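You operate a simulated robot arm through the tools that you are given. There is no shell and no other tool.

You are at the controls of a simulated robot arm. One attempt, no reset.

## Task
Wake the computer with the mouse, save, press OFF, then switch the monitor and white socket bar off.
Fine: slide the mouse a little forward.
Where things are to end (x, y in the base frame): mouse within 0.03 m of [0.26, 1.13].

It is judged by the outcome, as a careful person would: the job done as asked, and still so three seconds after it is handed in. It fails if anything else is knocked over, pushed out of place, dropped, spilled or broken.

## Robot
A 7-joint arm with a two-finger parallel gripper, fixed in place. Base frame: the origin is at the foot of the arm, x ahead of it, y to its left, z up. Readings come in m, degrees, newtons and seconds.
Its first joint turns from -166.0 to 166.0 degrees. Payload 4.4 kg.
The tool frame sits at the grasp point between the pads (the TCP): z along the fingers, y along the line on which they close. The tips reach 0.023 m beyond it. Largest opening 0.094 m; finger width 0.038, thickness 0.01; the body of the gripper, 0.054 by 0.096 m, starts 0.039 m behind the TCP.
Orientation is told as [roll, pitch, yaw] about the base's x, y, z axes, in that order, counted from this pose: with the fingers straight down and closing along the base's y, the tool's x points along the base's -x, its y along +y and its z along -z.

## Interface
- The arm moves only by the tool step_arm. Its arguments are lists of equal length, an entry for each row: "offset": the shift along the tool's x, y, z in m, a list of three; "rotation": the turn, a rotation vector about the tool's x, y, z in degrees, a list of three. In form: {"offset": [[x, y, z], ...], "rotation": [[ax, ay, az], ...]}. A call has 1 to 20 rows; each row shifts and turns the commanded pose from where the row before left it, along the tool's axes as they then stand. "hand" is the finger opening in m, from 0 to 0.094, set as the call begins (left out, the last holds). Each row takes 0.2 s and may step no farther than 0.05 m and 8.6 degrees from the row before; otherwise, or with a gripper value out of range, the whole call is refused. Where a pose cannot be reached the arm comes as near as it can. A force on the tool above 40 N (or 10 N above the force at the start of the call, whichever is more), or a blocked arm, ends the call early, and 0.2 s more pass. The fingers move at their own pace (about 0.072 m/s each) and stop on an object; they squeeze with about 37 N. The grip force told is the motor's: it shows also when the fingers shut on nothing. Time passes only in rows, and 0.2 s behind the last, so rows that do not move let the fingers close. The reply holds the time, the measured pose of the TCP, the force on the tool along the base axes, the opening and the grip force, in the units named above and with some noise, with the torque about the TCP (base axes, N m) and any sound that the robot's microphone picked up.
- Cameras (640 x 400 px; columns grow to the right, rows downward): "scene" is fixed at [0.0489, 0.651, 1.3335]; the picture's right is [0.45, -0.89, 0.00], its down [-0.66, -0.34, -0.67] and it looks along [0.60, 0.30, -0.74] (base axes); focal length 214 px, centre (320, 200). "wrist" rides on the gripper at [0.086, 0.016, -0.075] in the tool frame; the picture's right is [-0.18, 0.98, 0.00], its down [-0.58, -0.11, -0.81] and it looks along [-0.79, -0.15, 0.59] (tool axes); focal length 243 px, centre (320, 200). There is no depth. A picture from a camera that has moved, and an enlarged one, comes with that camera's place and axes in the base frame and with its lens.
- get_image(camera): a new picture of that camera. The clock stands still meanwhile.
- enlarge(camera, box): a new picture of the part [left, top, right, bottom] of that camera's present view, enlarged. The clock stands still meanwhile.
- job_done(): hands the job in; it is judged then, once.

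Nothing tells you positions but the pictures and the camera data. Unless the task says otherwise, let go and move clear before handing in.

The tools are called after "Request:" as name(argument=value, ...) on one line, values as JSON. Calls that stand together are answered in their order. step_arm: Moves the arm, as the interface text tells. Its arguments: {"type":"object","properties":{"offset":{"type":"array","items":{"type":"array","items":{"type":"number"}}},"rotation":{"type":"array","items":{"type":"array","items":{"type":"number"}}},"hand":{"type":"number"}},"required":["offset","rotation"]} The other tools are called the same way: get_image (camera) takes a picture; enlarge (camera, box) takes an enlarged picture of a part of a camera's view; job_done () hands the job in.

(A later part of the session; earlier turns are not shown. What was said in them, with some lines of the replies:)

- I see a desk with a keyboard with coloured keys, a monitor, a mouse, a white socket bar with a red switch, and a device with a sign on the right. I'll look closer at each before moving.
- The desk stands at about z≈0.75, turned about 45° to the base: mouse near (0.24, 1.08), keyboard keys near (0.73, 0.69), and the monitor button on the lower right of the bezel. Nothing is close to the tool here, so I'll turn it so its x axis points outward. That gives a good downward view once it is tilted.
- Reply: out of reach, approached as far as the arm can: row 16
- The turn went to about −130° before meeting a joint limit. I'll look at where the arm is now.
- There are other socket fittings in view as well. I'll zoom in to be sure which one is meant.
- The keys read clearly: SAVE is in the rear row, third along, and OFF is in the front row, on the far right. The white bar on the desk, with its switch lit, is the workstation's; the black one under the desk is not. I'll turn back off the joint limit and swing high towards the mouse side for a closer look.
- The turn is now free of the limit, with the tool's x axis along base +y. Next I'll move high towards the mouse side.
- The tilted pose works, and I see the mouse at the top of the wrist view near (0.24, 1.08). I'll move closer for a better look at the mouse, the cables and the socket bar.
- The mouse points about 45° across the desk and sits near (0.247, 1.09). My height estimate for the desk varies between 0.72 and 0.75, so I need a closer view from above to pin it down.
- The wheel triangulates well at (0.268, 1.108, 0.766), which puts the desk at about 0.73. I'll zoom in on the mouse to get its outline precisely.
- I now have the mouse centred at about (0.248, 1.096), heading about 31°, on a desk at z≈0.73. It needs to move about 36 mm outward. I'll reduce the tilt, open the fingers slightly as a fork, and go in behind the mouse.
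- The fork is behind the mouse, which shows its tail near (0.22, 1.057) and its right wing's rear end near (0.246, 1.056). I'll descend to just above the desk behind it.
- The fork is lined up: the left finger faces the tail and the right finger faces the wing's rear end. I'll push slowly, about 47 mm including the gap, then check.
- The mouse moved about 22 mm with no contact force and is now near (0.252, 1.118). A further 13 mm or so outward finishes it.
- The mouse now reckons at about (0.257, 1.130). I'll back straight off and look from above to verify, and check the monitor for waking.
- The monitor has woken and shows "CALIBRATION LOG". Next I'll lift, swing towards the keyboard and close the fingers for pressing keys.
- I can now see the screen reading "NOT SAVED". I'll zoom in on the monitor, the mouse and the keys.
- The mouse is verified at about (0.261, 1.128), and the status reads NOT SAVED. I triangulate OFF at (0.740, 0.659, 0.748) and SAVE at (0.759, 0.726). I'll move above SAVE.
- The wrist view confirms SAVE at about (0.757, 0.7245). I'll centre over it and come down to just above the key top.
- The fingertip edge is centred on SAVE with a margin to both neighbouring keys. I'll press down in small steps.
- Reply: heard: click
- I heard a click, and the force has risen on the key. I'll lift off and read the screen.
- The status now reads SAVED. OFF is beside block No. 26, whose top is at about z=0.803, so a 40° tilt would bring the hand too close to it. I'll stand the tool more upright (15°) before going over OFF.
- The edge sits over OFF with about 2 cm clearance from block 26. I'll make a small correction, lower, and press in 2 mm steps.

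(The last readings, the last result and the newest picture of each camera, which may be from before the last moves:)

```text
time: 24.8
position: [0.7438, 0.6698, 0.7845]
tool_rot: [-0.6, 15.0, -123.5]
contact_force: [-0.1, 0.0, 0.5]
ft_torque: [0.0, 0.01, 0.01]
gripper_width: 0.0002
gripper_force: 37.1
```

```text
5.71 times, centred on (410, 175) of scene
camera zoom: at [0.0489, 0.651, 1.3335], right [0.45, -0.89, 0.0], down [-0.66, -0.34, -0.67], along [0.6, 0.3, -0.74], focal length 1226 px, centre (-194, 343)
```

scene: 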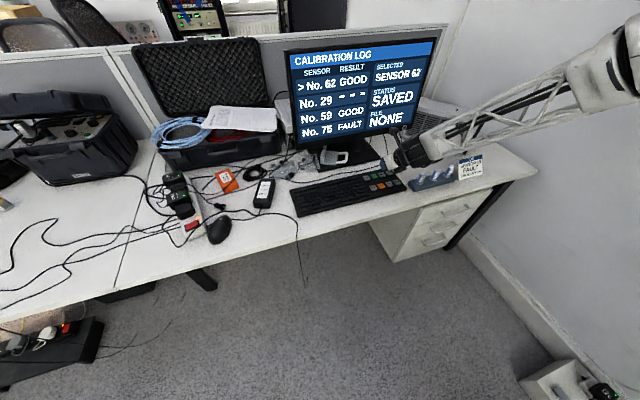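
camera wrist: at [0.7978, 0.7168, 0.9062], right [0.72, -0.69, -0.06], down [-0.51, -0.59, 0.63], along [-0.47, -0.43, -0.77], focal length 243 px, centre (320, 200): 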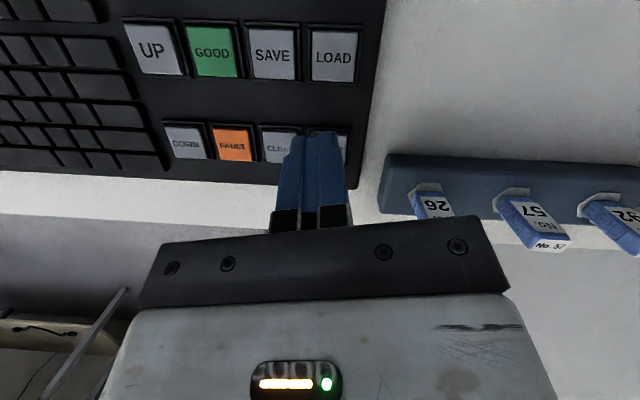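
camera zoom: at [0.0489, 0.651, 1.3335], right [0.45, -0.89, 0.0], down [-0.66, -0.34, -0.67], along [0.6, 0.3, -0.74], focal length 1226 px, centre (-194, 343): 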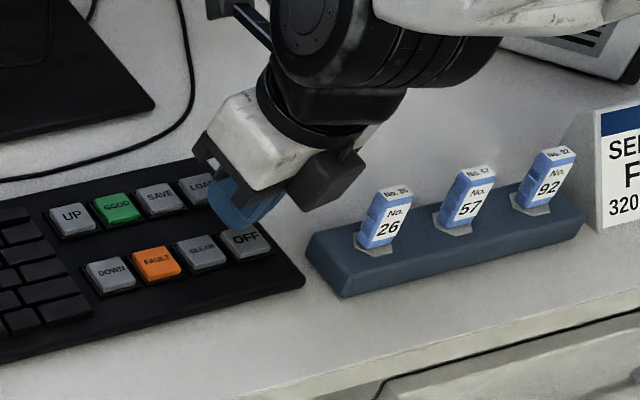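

The tip is centred on OFF sideways and about 3 mm toward the front of the key. I'll shift it that much further out while lowering, then press.

Request:
step_arm(offset=[[0.0013, 0, 0.0065], [-0.0005, 0, 0.0019], [-0.0004, 0, 0.0014]], rotation=[[0, 0, 0], [0, 0, 0], [0, 0, 0]])

```text
time: 25.6
position: [0.7476, 0.6733, 0.7756]
tool_rot: [-0.6, 15.1, -123.5]
contact_force: [1.4, 0.0, 2.4]
ft_torque: [-0.06, 0.0, 0.02]
gripper_width: 0.0
gripper_force: 37.1
heard: click
```

A click was heard. I'll press a hair more to be sure the key is fully seated, then release and look at the screen.

Request:
step_arm(offset=[[-0.0003, 0, 0.001], [0.003, 0, -0.01], [0.006, 0, -0.024], [0.006, 0, -0.024]], rotation=[[0, 0, 0], [0, 0, 0], [0, 0, 0], [0, 0, 0]])

Request:
get_image(camera="scene")

Request:
enlarge(camera="scene", box=[280, 30, 460, 150])

```text
time: 26.6
position: [0.7458, 0.6723, 0.8333]
tool_rot: [-0.7, 15.0, -123.6]
contact_force: [-0.2, 0.0, 0.5]
ft_torque: [-0.01, -0.03, 0.01]
gripper_width: 0.0002
gripper_force: 36.8
```

```text
taken
```

scene: 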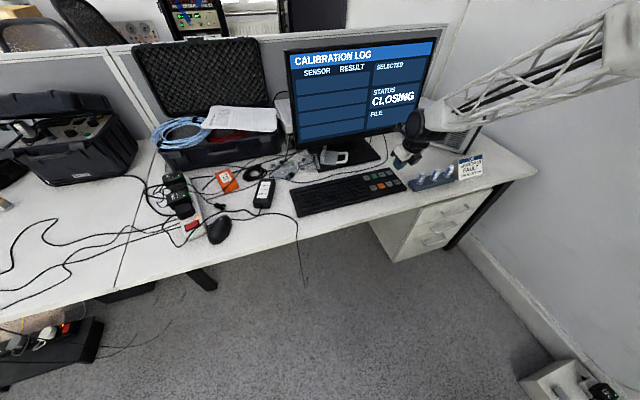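

```text
3.33 times, centred on (370, 90) of scene
camera zoom: at [0.0489, 0.651, 1.3335], right [0.45, -0.89, 0.0], down [-0.66, -0.34, -0.67], along [0.6, 0.3, -0.74], focal length 715 px, centre (153, 567)
```

zoom: 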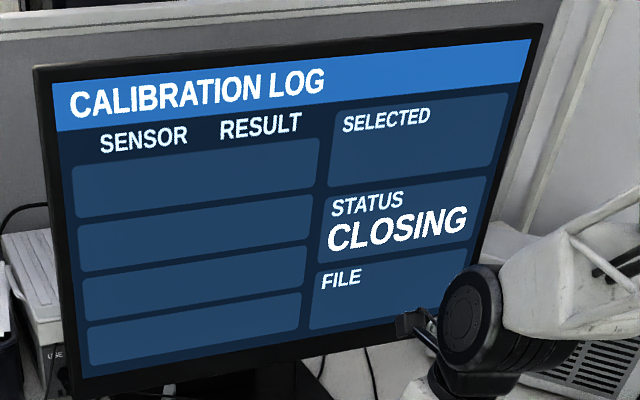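

The computer shows CLOSING. While it shuts down I'll rise clear and tilt the tool to about 65° facing the monitor, staying well above the blocks, to locate the power button.

Request:
step_arm(offset=[[0.0129, 0, -0.0483], [0.0129, 0, -0.0483], [0.0129, 0, -0.0483], [0, 0, 0], [0, 0, 0], [0, 0, 0], [0, 0, 0], [0, 0, 0], [0, 0, 0], [-0.0028, 0.0444, -0.0059], [-0.0028, 0.0444, -0.0059], [-0.0028, 0.0444, -0.0059], [0, 0, 0], [0, 0, 0]], rotation=[[0, 0, 0], [0, 0, 0], [0, 0, 0], [0, 8.33, 0], [0, 8.33, 0], [0, 8.33, 0], [0, 8.33, 0], [0, 8.33, 0], [0, 8.33, 0], [0, 0, 0], [0, 0, 0], [0, 0, 0], [-5.17, 0, 2.41], [-5.17, 0, 2.41]])

Request:
get_image(camera="wrist")

Request:
get_image(camera="scene")

```text
time: 29.6
position: [0.8492, 0.5818, 0.98]
tool_rot: [-1.4, 64.9, -136.0]
contact_force: [0.8, 0.3, -0.7]
ft_torque: [0.03, -0.01, -0.04]
gripper_width: 0.0
gripper_force: 37.2
```

```text
taken
camera wrist: at [0.8394, 0.5476, 1.0885], right [0.64, -0.75, -0.18], down [-0.77, -0.62, -0.18], along [0.03, 0.25, -0.97], focal length 243 px, centre (320, 200)
```

wrist: 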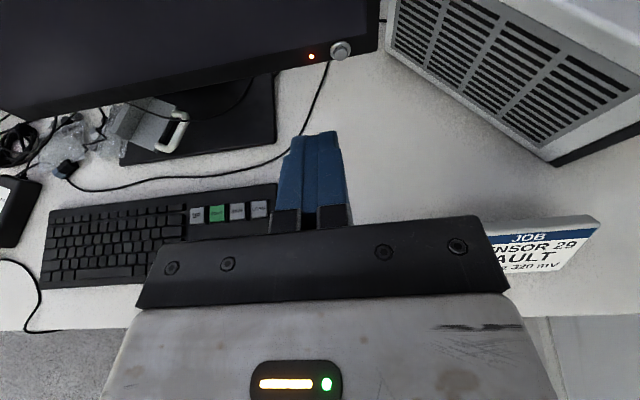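

```text
taken
```

scene: 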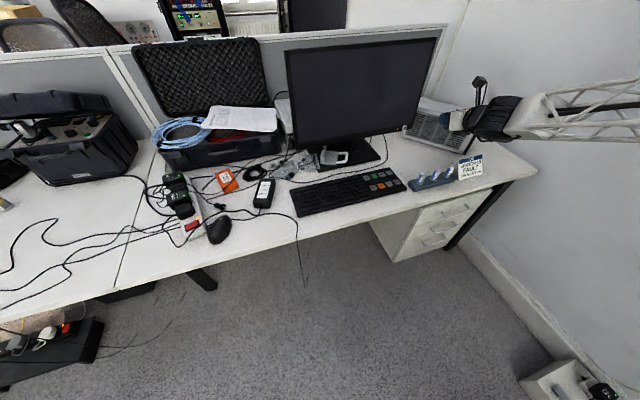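

The screen has gone dark with the orange standby LED, so the computer is off. The monitor button triangulates at (1.001, 0.712, 0.838). I'll bring the fingertip to about 4 cm in front of it.

Request:
step_arm(offset=[[-0.0159, 0.0032, 0.0358], [-0.0159, 0.0032, 0.0358], [-0.0159, 0.0032, 0.0358], [-0.0159, 0.0032, 0.0358], [-0.0159, 0.0032, 0.0358]], rotation=[[0, 0, 0], [0, 0, 0], [0, 0, 0], [0, 0, 0], [0, 0, 0]])

Request:
get_image(camera="wrist")

Request:
enlarge(camera="scene", box=[360, 80, 500, 190])

```text
time: 30.8
position: [0.9502, 0.6621, 0.8339]
tool_rot: [-1.5, 64.9, -136.0]
contact_force: [0.0, 0.0, 1.1]
ft_torque: [-0.02, 0.05, 0.0]
gripper_width: 0.0001
gripper_force: 36.8
```

```text
taken
camera wrist: at [0.9416, 0.6294, 0.9414], right [0.64, -0.75, -0.18], down [-0.77, -0.62, -0.18], along [0.03, 0.25, -0.97], focal length 243 px, centre (320, 200)
```

wrist: 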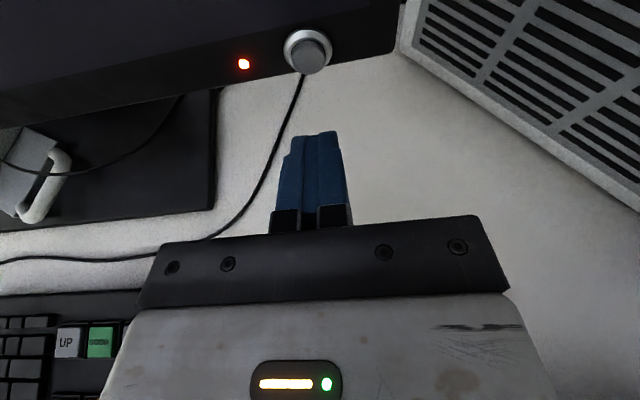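

```text
3.64 times, centred on (430, 135) of scene
camera zoom: at [0.0489, 0.651, 1.3335], right [0.45, -0.89, 0.0], down [-0.66, -0.34, -0.67], along [0.6, 0.3, -0.74], focal length 780 px, centre (-80, 436)
```

zoom: 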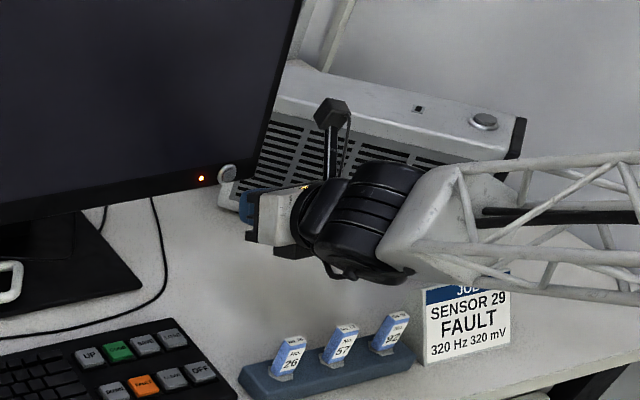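

The fingertip is in line with the button within about 1 mm sideways and 4 mm high. I'll go forward to just short of contact.

Request:
step_arm(offset=[[0.0059, 0, 0.016], [0.0058, 0, 0.016]], rotation=[[0, 0, 0], [0, 0, 0]])

Request:
enlarge(camera="wrist", box=[220, 50, 420, 200])

Request:
enlarge(camera="scene", box=[380, 100, 450, 150])

```text
time: 31.4
position: [0.9733, 0.6859, 0.8302]
tool_rot: [-1.6, 64.8, -136.1]
contact_force: [-1.3, -0.3, -0.6]
ft_torque: [0.01, 0.0, 0.02]
gripper_width: 0.0001
gripper_force: 36.9
```

```text
2.67 times, centred on (320, 125) of wrist
camera zoom: at [0.9643, 0.6532, 0.9375], right [0.64, -0.75, -0.18], down [-0.77, -0.62, -0.18], along [0.03, 0.25, -0.97], focal length 647 px, centre (320, 400)
```

zoom: 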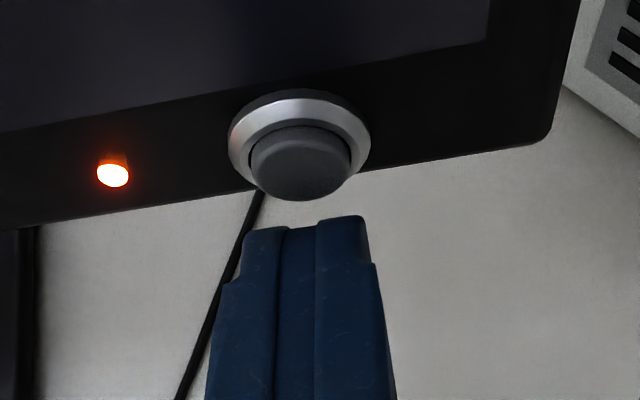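

```text
8.00 times, centred on (415, 125) of scene
camera zoom: at [0.0489, 0.651, 1.3335], right [0.45, -0.89, 0.0], down [-0.66, -0.34, -0.67], along [0.6, 0.3, -0.74], focal length 1716 px, centre (-440, 800)
```

zoom: 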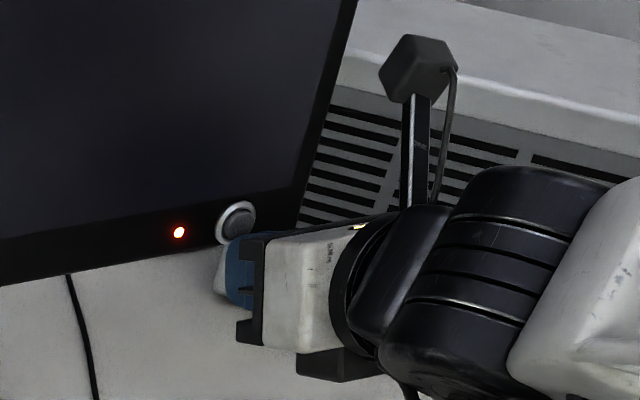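

The fingertip edge is about 2–3 mm from the button face. I'll step forward gently, watching force and sound.

Request:
step_arm(offset=[[0.00064, 0, 0.00136], [0.00064, 0, 0.00136]], rotation=[[0, 0, 0], [0, 0, 0]])

```text
time: 32.0
position: [0.9751, 0.6883, 0.8291]
tool_rot: [-1.4, 65.0, -136.0]
contact_force: [-2.6, -3.4, -0.4]
ft_torque: [0.02, 0.02, -0.08]
gripper_width: 0.0
gripper_force: 37.2
heard: click
```

I heard a click at about 4 N. I'll check the LED before backing off.

Request:
enlarge(camera="wrist", box=[220, 50, 420, 200])

Request:
enlarge(camera="scene", box=[280, 30, 460, 150])

```text
2.67 times, centred on (320, 125) of wrist
camera zoom: at [0.9661, 0.6557, 0.9376], right [0.64, -0.75, -0.18], down [-0.77, -0.62, -0.18], along [0.03, 0.25, -0.97], focal length 647 px, centre (320, 400)
```

zoom: 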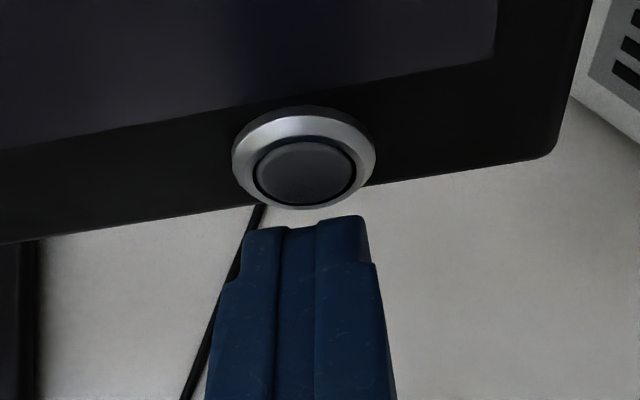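

```text
3.33 times, centred on (370, 90) of scene
camera zoom: at [0.0489, 0.651, 1.3335], right [0.45, -0.89, 0.0], down [-0.66, -0.34, -0.67], along [0.6, 0.3, -0.74], focal length 715 px, centre (153, 567)
```

zoom: 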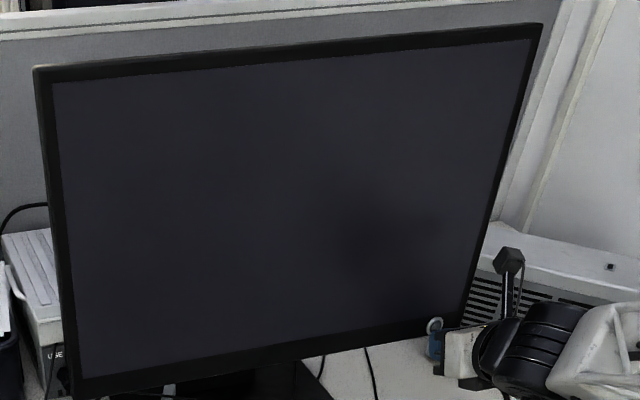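

The LED is off and the button is in. I'll back straight off, retreat up the same way I came, and confirm it stays off.

Request:
step_arm(offset=[[-0.0085, 0, -0.0181], [-0.0085, 0, -0.0181], [0.0159, -0.0032, -0.0358], [0.0159, -0.0032, -0.0358], [0.0159, -0.0032, -0.0358], [0.0159, -0.0032, -0.0358]], rotation=[[0, 0, 0], [0, 0, 0], [0, 0, 0], [0, 0, 0], [0, 0, 0], [0, 0, 0]])

Request:
get_image(camera="scene")

Request:
get_image(camera="wrist")

Request:
enlarge(camera="scene", box=[280, 30, 460, 150])

Request:
enlarge(camera="scene", box=[160, 185, 230, 255])

```text
time: 33.4
position: [0.8645, 0.5942, 0.9469]
tool_rot: [-1.5, 64.8, -136.1]
contact_force: [-0.7, -0.1, -0.9]
ft_torque: [0.02, -0.03, -0.02]
gripper_width: 0.0
gripper_force: 37.5
```

```text
taken
```

scene: 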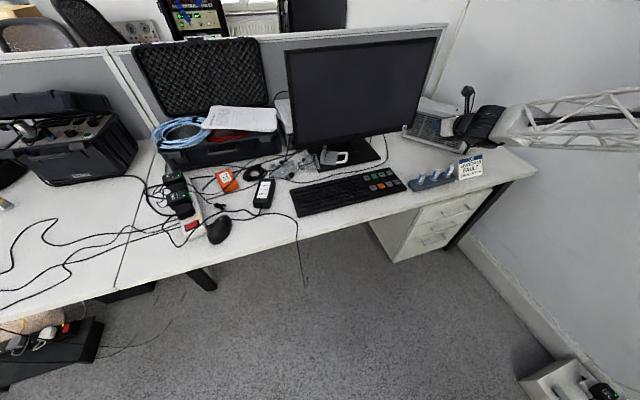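

```text
taken
camera wrist: at [0.856, 0.5619, 1.0552], right [0.64, -0.75, -0.18], down [-0.77, -0.62, -0.18], along [0.03, 0.25, -0.97], focal length 243 px, centre (320, 200)
```

wrist: 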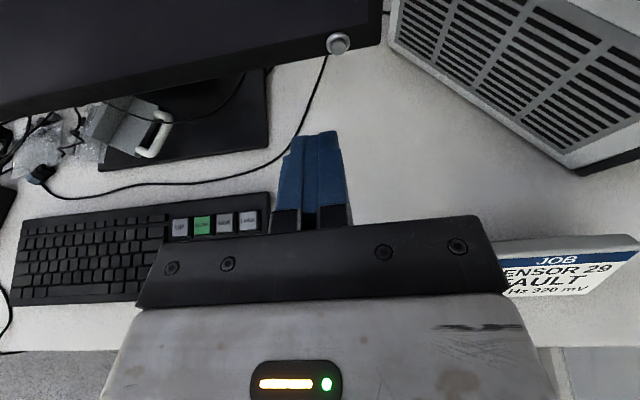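

```text
3.33 times, centred on (370, 90) of scene
camera zoom: at [0.0489, 0.651, 1.3335], right [0.45, -0.89, 0.0], down [-0.66, -0.34, -0.67], along [0.6, 0.3, -0.74], focal length 715 px, centre (153, 567)
```

zoom: 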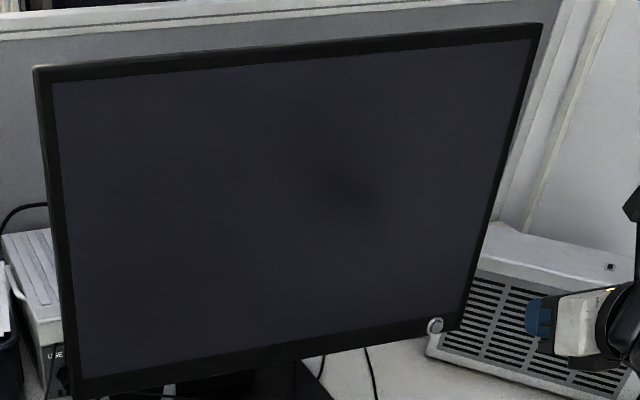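

```text
5.71 times, centred on (195, 220) of scene
camera zoom: at [0.0489, 0.651, 1.3335], right [0.45, -0.89, 0.0], down [-0.66, -0.34, -0.67], along [0.6, 0.3, -0.74], focal length 1226 px, centre (1034, 86)
```

zoom: 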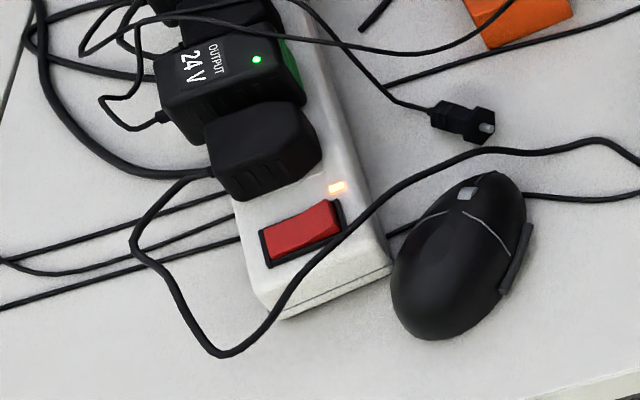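

The monitor LED stays off and nothing has been disturbed. Now I'll zoom in on the socket bar's red rocker to see which end is raised.

Request:
enlarge(camera="scene", box=[180, 210, 210, 240])

Request:
enlarge(camera="scene", box=[150, 170, 240, 240])

Request:
enlarge(camera="scene", box=[40, 310, 90, 350])

```text
13.33 times, centred on (195, 225) of scene
camera zoom: at [0.0489, 0.651, 1.3335], right [0.45, -0.89, 0.0], down [-0.66, -0.34, -0.67], along [0.6, 0.3, -0.74], focal length 2860 px, centre (1987, -133)
```

zoom: 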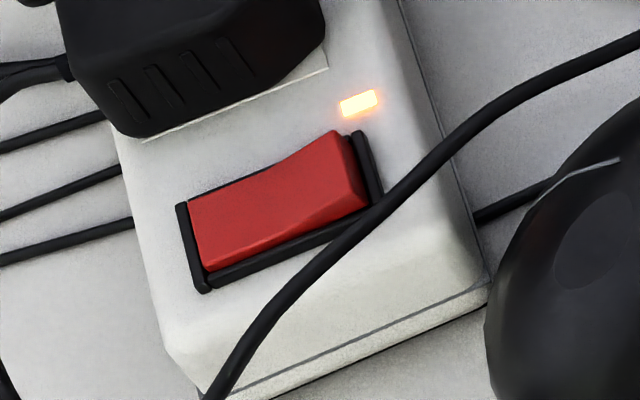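

```text
5.71 times, centred on (195, 205) of scene
camera zoom: at [0.0489, 0.651, 1.3335], right [0.45, -0.89, 0.0], down [-0.66, -0.34, -0.67], along [0.6, 0.3, -0.74], focal length 1226 px, centre (1034, 171)
```

zoom: 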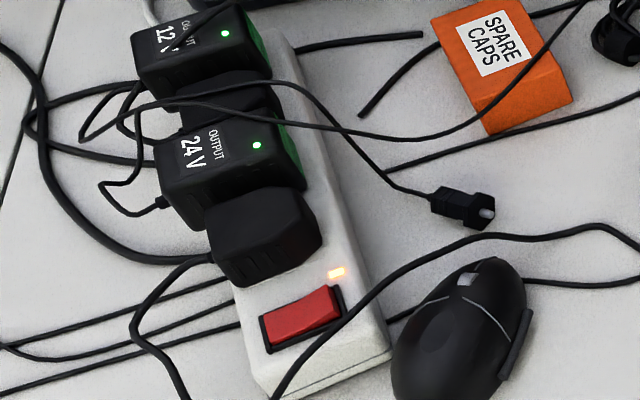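

```text
10.00 times, centred on (65, 330) of scene
camera zoom: at [0.0489, 0.651, 1.3335], right [0.45, -0.89, 0.0], down [-0.66, -0.34, -0.67], along [0.6, 0.3, -0.74], focal length 2145 px, centre (2870, -1100)
```

zoom: 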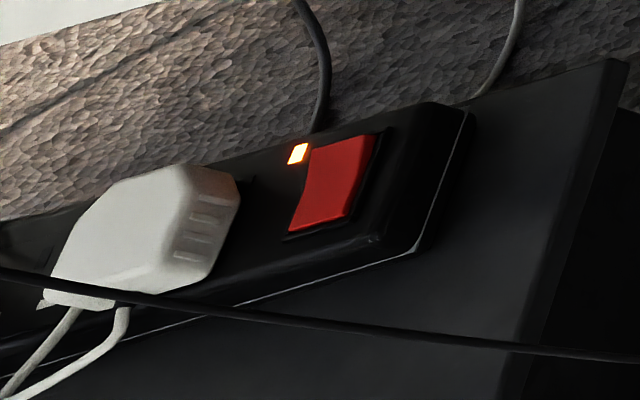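

The rocker's right-hand end, by the lit neon, is raised, so pressing that end switches it off. I put it near (0.226, 1.188, 0.777). First I'll lift and turn the tool to face that direction, away from the objects.

Request:
step_arm(offset=[[0.0362, 0, -0.017], [0.0362, 0, -0.017], [0, 0, 0], [0, 0, 0], [0, 0, 0], [0, 0, 0], [0, 0, 0], [0, 0, 0]], rotation=[[0, 0, 0], [0, 0, 0], [6.79, 0, -3.19], [6.79, 0, -3.19], [6.79, 0, -3.19], [6.79, 0, -3.19], [6.79, 0, -3.19], [6.79, 0, -3.19]])

```text
time: 35.2
position: [0.8672, 0.5933, 1.0304]
tool_rot: [-0.8, 65.2, -90.5]
contact_force: [0.1, 0.3, 1.1]
ft_torque: [0.0, -0.01, 0.0]
gripper_width: 0.0001
gripper_force: 37.0
```

The tool is turned. I'll carry it across in front of the monitor, high above the desk, to the socket-bar side.

Request:
step_arm(offset=[[0.0087, -0.0374, 0.0259], [0.0087, -0.0374, 0.0259], [0.0087, -0.0374, 0.0259], [0.0087, -0.0374, 0.0259], [0.0087, -0.0374, 0.0259], [0.0087, -0.0374, 0.0259], [0.0087, -0.0374, 0.0259], [0.0087, -0.0374, 0.0259], [0.0087, -0.0374, 0.0259], [0.0087, -0.0374, 0.0259], [0.0087, -0.0374, 0.0259], [0.0087, -0.0374, 0.0259], [0.0087, -0.0374, 0.0259], [0.0087, -0.0374, 0.0259], [0.0087, -0.0374, 0.0259], [0.0087, -0.0374, 0.0259], [0.0087, -0.0374, 0.0259]], rotation=[[0, 0, 0], [0, 0, 0], [0, 0, 0], [0, 0, 0], [0, 0, 0], [0, 0, 0], [0, 0, 0], [0, 0, 0], [0, 0, 0], [0, 0, 0], [0, 0, 0], [0, 0, 0], [0, 0, 0], [0, 0, 0], [0, 0, 0], [0, 0, 0], [0, 0, 0]])

Request:
get_image(camera="wrist")

Request:
get_image(camera="scene")

```text
time: 38.8
position: [0.2289, 1.0541, 0.9844]
tool_rot: [-1.0, 65.3, -90.6]
contact_force: [-0.3, -0.2, -0.6]
ft_torque: [-0.04, -0.04, -0.01]
gripper_width: 0.0002
gripper_force: 36.4
```

```text
taken
camera wrist: at [0.2452, 1.0238, 1.0911], right [0.98, -0.07, -0.17], down [-0.11, -0.98, -0.19], along [-0.16, 0.21, -0.97], focal length 243 px, centre (320, 200)
```

wrist: 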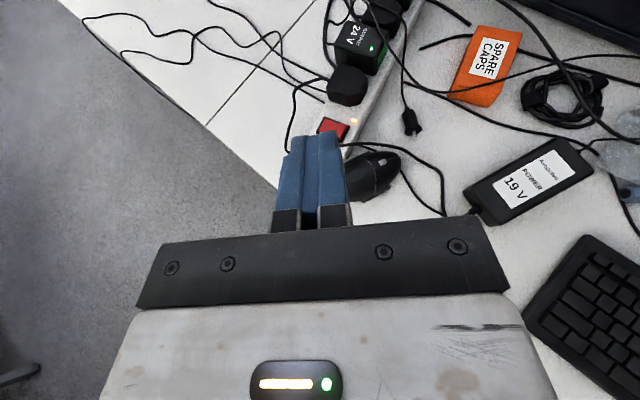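

```text
taken
```

scene: 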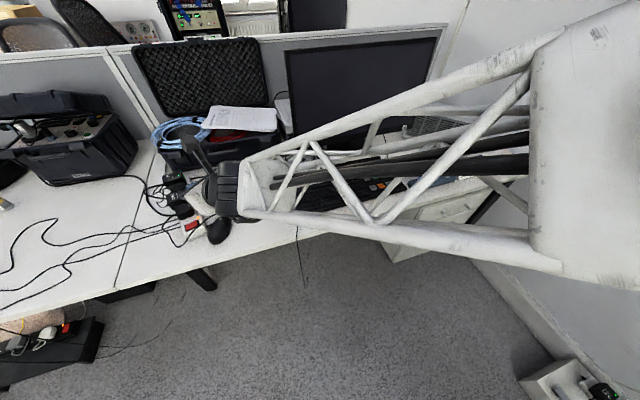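

The socket bar and switch are visible just beyond the fingertips. I'll zoom in to triangulate the rocker.

Request:
enlarge(camera="wrist", box=[270, 60, 430, 210])

Request:
enlarge(camera="scene", box=[160, 180, 240, 250])

```text
2.67 times, centred on (350, 135) of wrist
camera zoom: at [0.2452, 1.0238, 1.0911], right [0.98, -0.07, -0.17], down [-0.11, -0.98, -0.19], along [-0.16, 0.21, -0.97], focal length 647 px, centre (240, 373)
```

zoom: 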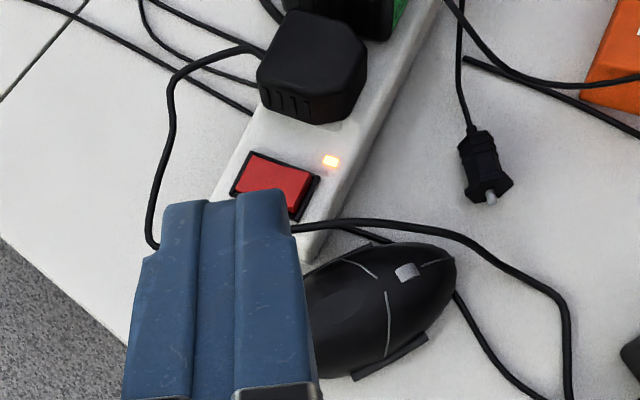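

```text
5.71 times, centred on (200, 215) of scene
camera zoom: at [0.0489, 0.651, 1.3335], right [0.45, -0.89, 0.0], down [-0.66, -0.34, -0.67], along [0.6, 0.3, -0.74], focal length 1226 px, centre (1006, 114)
```

zoom: 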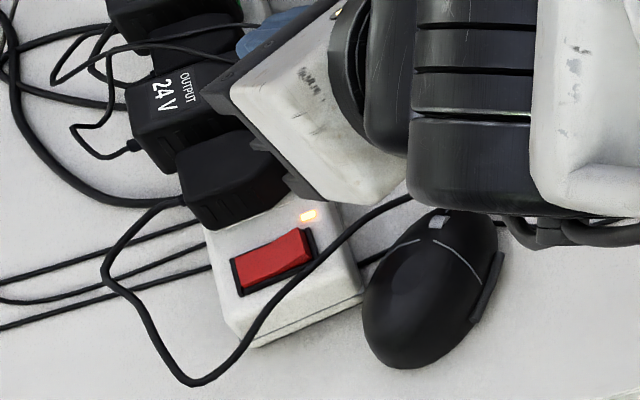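

The fingers hide part of the rocker. I'll shift aside and lower a bit for an unobstructed close view.

Request:
step_arm(offset=[[-0.0205, -0.0211, 0.0228], [-0.0205, -0.0211, 0.0228], [-0.0205, -0.0211, 0.0228]], rotation=[[0, 0, 0], [0, 0, 0], [0, 0, 0]])

Request:
get_image(camera="wrist")

Request:
enlarge(camera="wrist", box=[320, 30, 480, 180])

Request:
enlarge(camera="scene", box=[160, 180, 240, 250])

```text
time: 39.6
position: [0.164, 1.0911, 0.9016]
tool_rot: [-1.0, 65.4, -90.5]
contact_force: [0.4, 0.0, 0.2]
ft_torque: [-0.06, 0.01, -0.03]
gripper_width: 0.0
gripper_force: 37.1
```

```text
taken
camera wrist: at [0.1804, 1.0606, 1.0089], right [0.98, -0.07, -0.17], down [-0.11, -0.98, -0.19], along [-0.16, 0.21, -0.97], focal length 243 px, centre (320, 200)
```

wrist: 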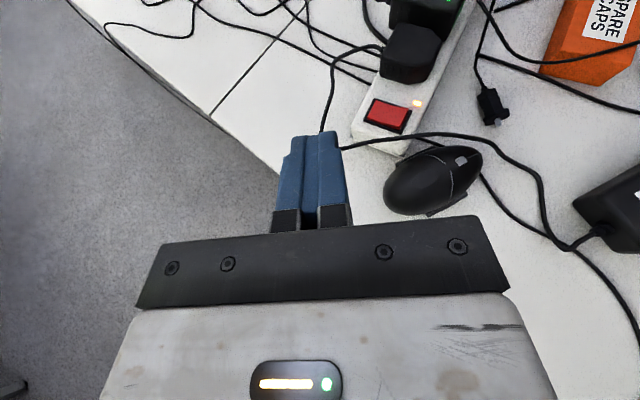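

```text
2.67 times, centred on (400, 105) of wrist
camera zoom: at [0.1804, 1.0606, 1.0089], right [0.98, -0.07, -0.17], down [-0.11, -0.98, -0.19], along [-0.16, 0.21, -0.97], focal length 647 px, centre (107, 453)
```

zoom: 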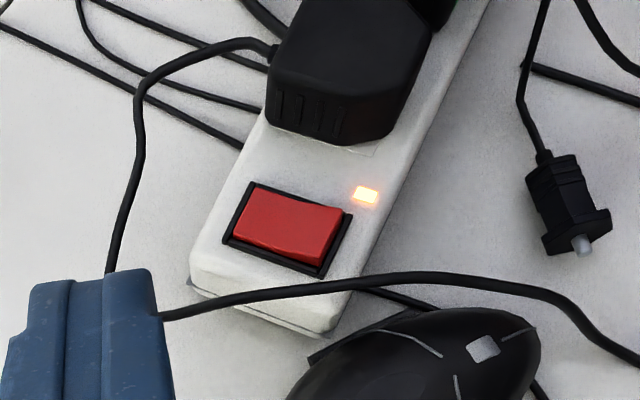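

```text
5.71 times, centred on (200, 215) of scene
camera zoom: at [0.0489, 0.651, 1.3335], right [0.45, -0.89, 0.0], down [-0.66, -0.34, -0.67], along [0.6, 0.3, -0.74], focal length 1226 px, centre (1006, 114)
```

zoom: 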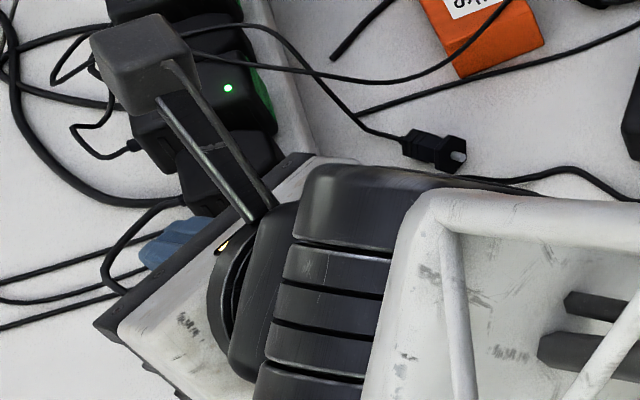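

The view is clear: the rocker is centred near (0.219, 1.192), with its raised end toward the mouse at about z≈0.78 and a cable just this side of it. I'll reduce the tilt to about 52° so the finger clears the cable, then move above the raised end.

Request:
step_arm(offset=[[0, 0, 0], [0, 0, 0], [0.0045, 0.0209, 0.034], [0.0045, 0.0209, 0.034], [0.0045, 0.0209, 0.034]], rotation=[[0, -6.5, 0], [0, -6.5, 0], [0, 0, 0], [0, 0, 0], [0, 0, 0]])

Request:
get_image(camera="wrist")

Request:
enlarge(camera="scene", box=[160, 180, 240, 250])

```text
time: 40.8
position: [0.2274, 1.1772, 0.8506]
tool_rot: [-0.5, 52.3, -90.1]
contact_force: [-0.3, 0.1, 0.9]
ft_torque: [-0.04, -0.01, -0.02]
gripper_width: 0.0002
gripper_force: 36.8
```

```text
taken
camera wrist: at [0.2445, 1.1722, 0.9621], right [0.98, -0.11, -0.15], down [-0.1, -0.99, 0.03], along [-0.16, -0.02, -0.99], focal length 243 px, centre (320, 200)
```

wrist: 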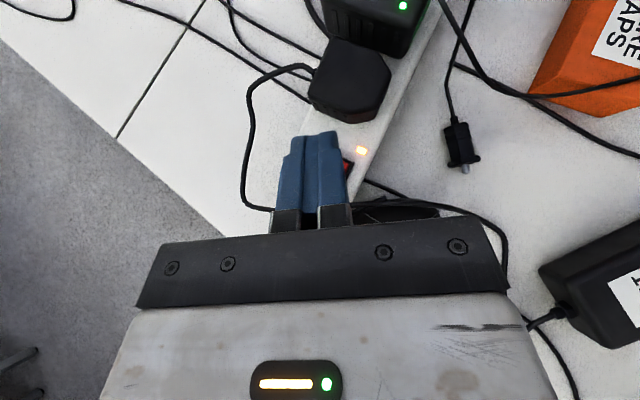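

```text
5.71 times, centred on (200, 215) of scene
camera zoom: at [0.0489, 0.651, 1.3335], right [0.45, -0.89, 0.0], down [-0.66, -0.34, -0.67], along [0.6, 0.3, -0.74], focal length 1226 px, centre (1006, 114)
```

zoom: 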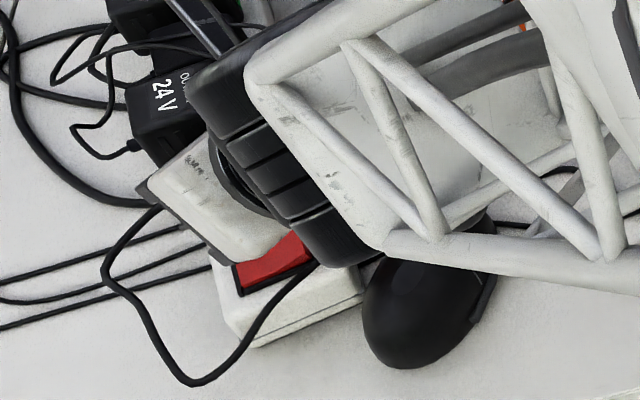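

Request:
enlarge(camera="wrist", box=[270, 100, 430, 230])

```text
3.08 times, centred on (350, 165) of wrist
camera zoom: at [0.2445, 1.1722, 0.9621], right [0.98, -0.11, -0.15], down [-0.1, -0.99, 0.03], along [-0.16, -0.02, -0.99], focal length 746 px, centre (228, 308)
```

zoom: 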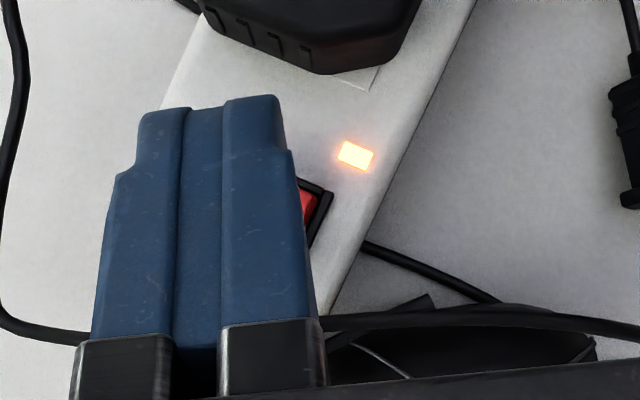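

The pose is reachable and the geometry is consistent: the frame's right end is at (0.236, 1.181), so I'll press about 9 mm in from there. I'll lower to just above the rocker with a small correction.

Request:
step_arm(offset=[[-0.0118, -0.0014, 0.0114], [-0.0118, -0.0014, 0.0114]], rotation=[[0, 0, 0], [0, 0, 0]])

Request:
enlarge(camera="wrist", box=[270, 100, 430, 230])

Request:
enlarge(camera="scene", box=[160, 180, 240, 250])

```text
time: 41.4
position: [0.2243, 1.1811, 0.8165]
tool_rot: [-0.6, 52.4, -90.2]
contact_force: [-0.4, -0.6, 0.7]
ft_torque: [0.01, 0.01, 0.02]
gripper_width: 0.0
gripper_force: 37.1
```

```text
3.08 times, centred on (350, 165) of wrist
camera zoom: at [0.242, 1.1764, 0.9287], right [0.98, -0.11, -0.15], down [-0.1, -0.99, 0.03], along [-0.15, -0.02, -0.99], focal length 746 px, centre (228, 308)
```

zoom: 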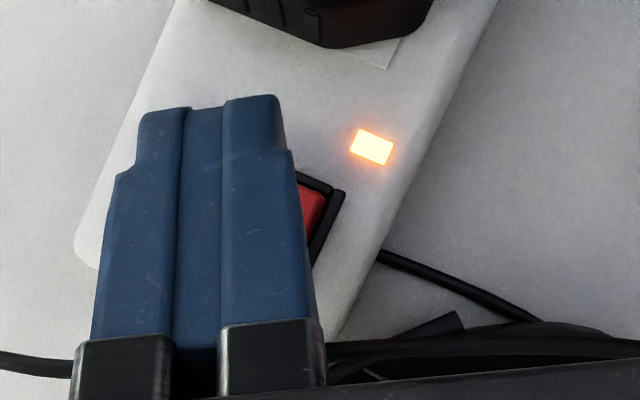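

```text
5.71 times, centred on (200, 215) of scene
camera zoom: at [0.0489, 0.651, 1.3335], right [0.45, -0.89, 0.0], down [-0.66, -0.34, -0.67], along [0.6, 0.3, -0.74], focal length 1226 px, centre (1006, 114)
```

zoom: 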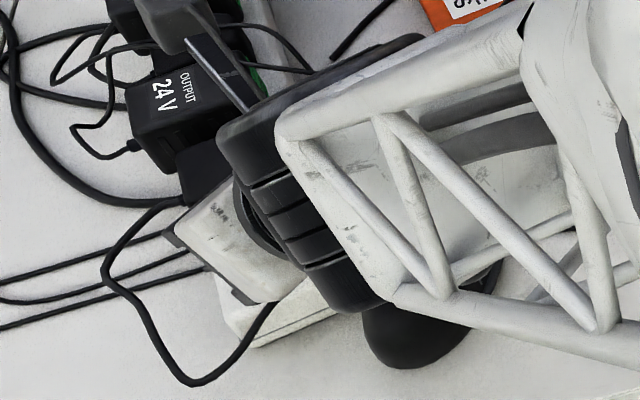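

The edge is over the raised half of the rocker, just inside its end. I'll press down in small steps, watching force and sound.

Request:
step_arm(offset=[[-0.0032, 0, 0.0024], [-0.0024, 0, 0.0018]], rotation=[[0, 0, 0], [0, 0, 0]])

```text
time: 42.0
position: [0.2233, 1.1817, 0.8093]
tool_rot: [-0.5, 52.4, -90.2]
contact_force: [-0.8, -0.3, 0.7]
ft_torque: [-0.03, -0.01, -0.02]
gripper_width: 0.0
gripper_force: 37.6
```

Request:
step_arm(offset=[[-0.0016, 0.0005, 0.0012], [-0.0016, 0.0005, 0.0012]], rotation=[[0, 0, 0], [0, 0, 0]])

```text
time: 42.6
position: [0.2251, 1.1816, 0.8061]
tool_rot: [-0.5, 52.3, -90.2]
contact_force: [0.4, 0.1, 1.0]
ft_torque: [0.02, -0.01, 0.01]
gripper_width: 0.0001
gripper_force: 36.3
```

No contact yet, with the edge at about z=0.777. I'll continue down gently.

Request:
step_arm(offset=[[-0.0016, 0, 0.0012]], rotation=[[0, 0, 0]])

Request:
enlarge(camera="wrist", box=[270, 100, 430, 230])

```text
time: 43.0
position: [0.226, 1.1821, 0.8035]
tool_rot: [-0.6, 52.4, -90.3]
contact_force: [3.4, -2.9, 9.3]
ft_torque: [-0.07, -0.06, 0.01]
gripper_width: 0.0
gripper_force: 37.6
```

```text
3.08 times, centred on (350, 165) of wrist
camera zoom: at [0.2425, 1.177, 0.9156], right [0.98, -0.11, -0.15], down [-0.1, -0.99, 0.03], along [-0.15, -0.02, -0.99], focal length 746 px, centre (228, 308)
```

zoom: 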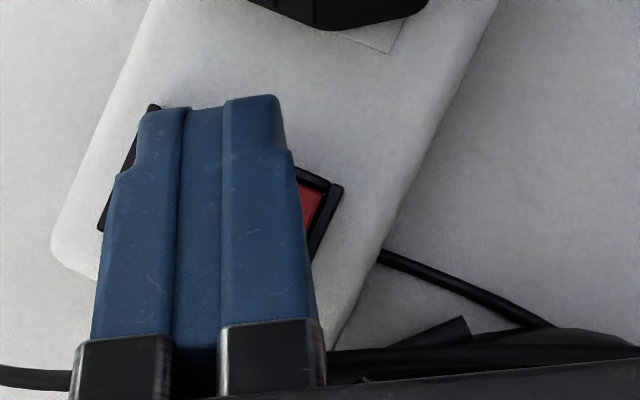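

The neon has gone out and the force rose to about 9 N, so the rocker has tipped. I'll lift straight up, retreat and verify.

Request:
step_arm(offset=[[0.0079, 0, -0.0061], [0.0237, 0, -0.0183], [0.0237, 0, -0.0183], [0.01, -0.002, -0.04], [0.01, -0.002, -0.04]], rotation=[[0, 0, 0], [0, 0, 0], [0, 0, 0], [0, 0, 0], [0, 0, 0]])

Request:
get_image(camera="wrist")

Request:
get_image(camera="scene")

```text
time: 44.2
position: [0.2206, 1.1296, 0.9352]
tool_rot: [-0.6, 52.1, -90.2]
contact_force: [0.4, 0.1, -0.9]
ft_torque: [0.05, 0.0, 0.01]
gripper_width: 0.0
gripper_force: 36.8
```

```text
taken
camera wrist: at [0.2385, 1.1253, 1.0465], right [0.98, -0.11, -0.15], down [-0.1, -0.99, 0.04], along [-0.16, -0.02, -0.99], focal length 243 px, centre (320, 200)
```

wrist: 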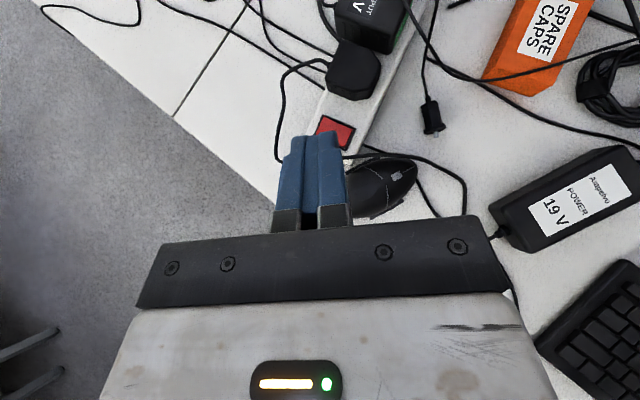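

```text
taken
```

scene: 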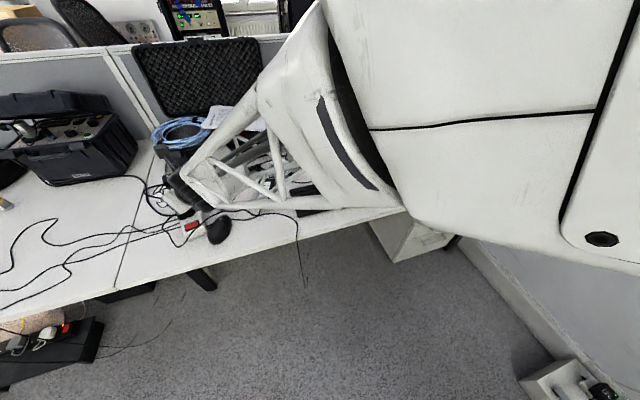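

The neon and the adapter LEDs are out. I'll retreat clear of the desk, back to roughly the starting spot, for a final check of everything.

Request:
step_arm(offset=[[-0.0089, 0.0043, -0.0438], [-0.0089, 0.0043, -0.0438], [-0.0089, 0.0043, -0.0438], [-0.0089, 0.0043, -0.0438], [-0.0089, 0.0043, -0.0438], [-0.0089, 0.0043, -0.0438], [-0.0089, 0.0043, -0.0438], [-0.0265, 0.021, -0.0339], [-0.0265, 0.021, -0.0339], [-0.0265, 0.021, -0.0339], [-0.0265, 0.021, -0.0339], [-0.0265, 0.021, -0.0339], [-0.0265, 0.021, -0.0339], [-0.0265, 0.021, -0.0339], [-0.0265, 0.021, -0.0339], [-0.0265, 0.021, -0.0339]], rotation=[[0, 0, 0], [0, 0, 0], [0, 0, 0], [0, 0, 0], [0, 0, 0], [0, 0, 0], [0, 0, 0], [0, 0, 0], [0, 0, 0], [0, 0, 0], [0, 0, 0], [0, 0, 0], [0, 0, 0], [0, 0, 0], [0, 0, 0], [0, 0, 0]])

Request:
get_image(camera="scene")

Request:
enlarge(camera="scene", box=[150, 170, 250, 250])

Request:
enlarge(camera="scene", box=[280, 30, 460, 150])

Request:
enlarge(camera="scene", box=[360, 130, 500, 210])

```text
time: 47.6
position: [0.4472, 0.465, 1.0698]
tool_rot: [-0.7, 52.2, -90.2]
contact_force: [0.8, -0.2, 0.0]
ft_torque: [0.0, 0.03, -0.02]
gripper_width: 0.0001
gripper_force: 36.9
```

```text
taken
```

scene: 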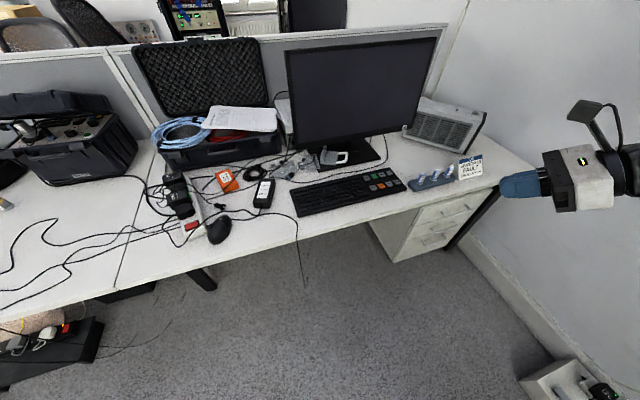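

```text
5.00 times, centred on (200, 210) of scene
camera zoom: at [0.0489, 0.651, 1.3335], right [0.45, -0.89, 0.0], down [-0.66, -0.34, -0.67], along [0.6, 0.3, -0.74], focal length 1072 px, centre (920, 150)
```

zoom: 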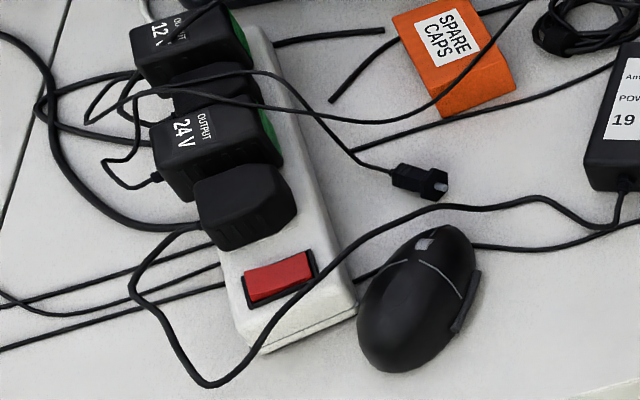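

```text
3.33 times, centred on (370, 90) of scene
camera zoom: at [0.0489, 0.651, 1.3335], right [0.45, -0.89, 0.0], down [-0.66, -0.34, -0.67], along [0.6, 0.3, -0.74], focal length 715 px, centre (153, 567)
```

zoom: 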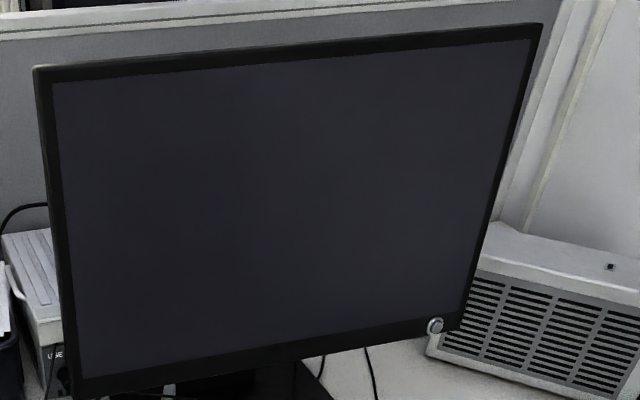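

```text
4.57 times, centred on (430, 170) of scene
camera zoom: at [0.0489, 0.651, 1.3335], right [0.45, -0.89, 0.0], down [-0.66, -0.34, -0.67], along [0.6, 0.3, -0.74], focal length 980 px, centre (-183, 337)
```

zoom: 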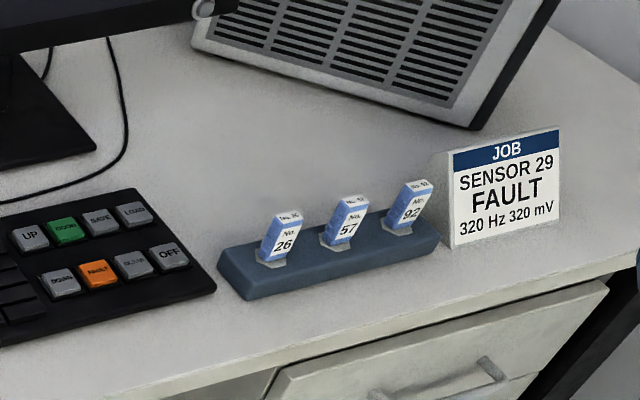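

Final check: the mouse is still near (0.26, 1.13), and the log read SAVED before the computer closed down. The monitor LED is off, the white bar's neon and adapters are dark, and nothing else has moved. The arm is clear, so I'm handing in.

Request:
job_done()

```text
The job is handed in.
```

The job is done and handed in. All five steps worked, checked in the camera pictures:

- **Mouse:** I slid it forward to about (0.261, 1.128), roughly 3 mm from the target. The computer woke and showed the calibration log. The mouse turned about 7° clockwise as it slid.
- **Save:** I pressed SAVE, and the status changed from NOT SAVED to SAVED.
- **OFF:** I pressed OFF. The screen showed CLOSING and then went dark before I touched the monitor.
- **Monitor:** I pressed its power button, and its LED went out and stayed out.
- **White socket bar:** I pressed the red rocker on the desk bar. Its neon and the adapter lights are out.

There is another white bar on the floor by the wall and a black one under the desk. I took the white one on the desk to be the one you meant and left the other two alone.

The blocks, sign, keyboard and adapters look undisturbed, and the arm is clear of the desk.
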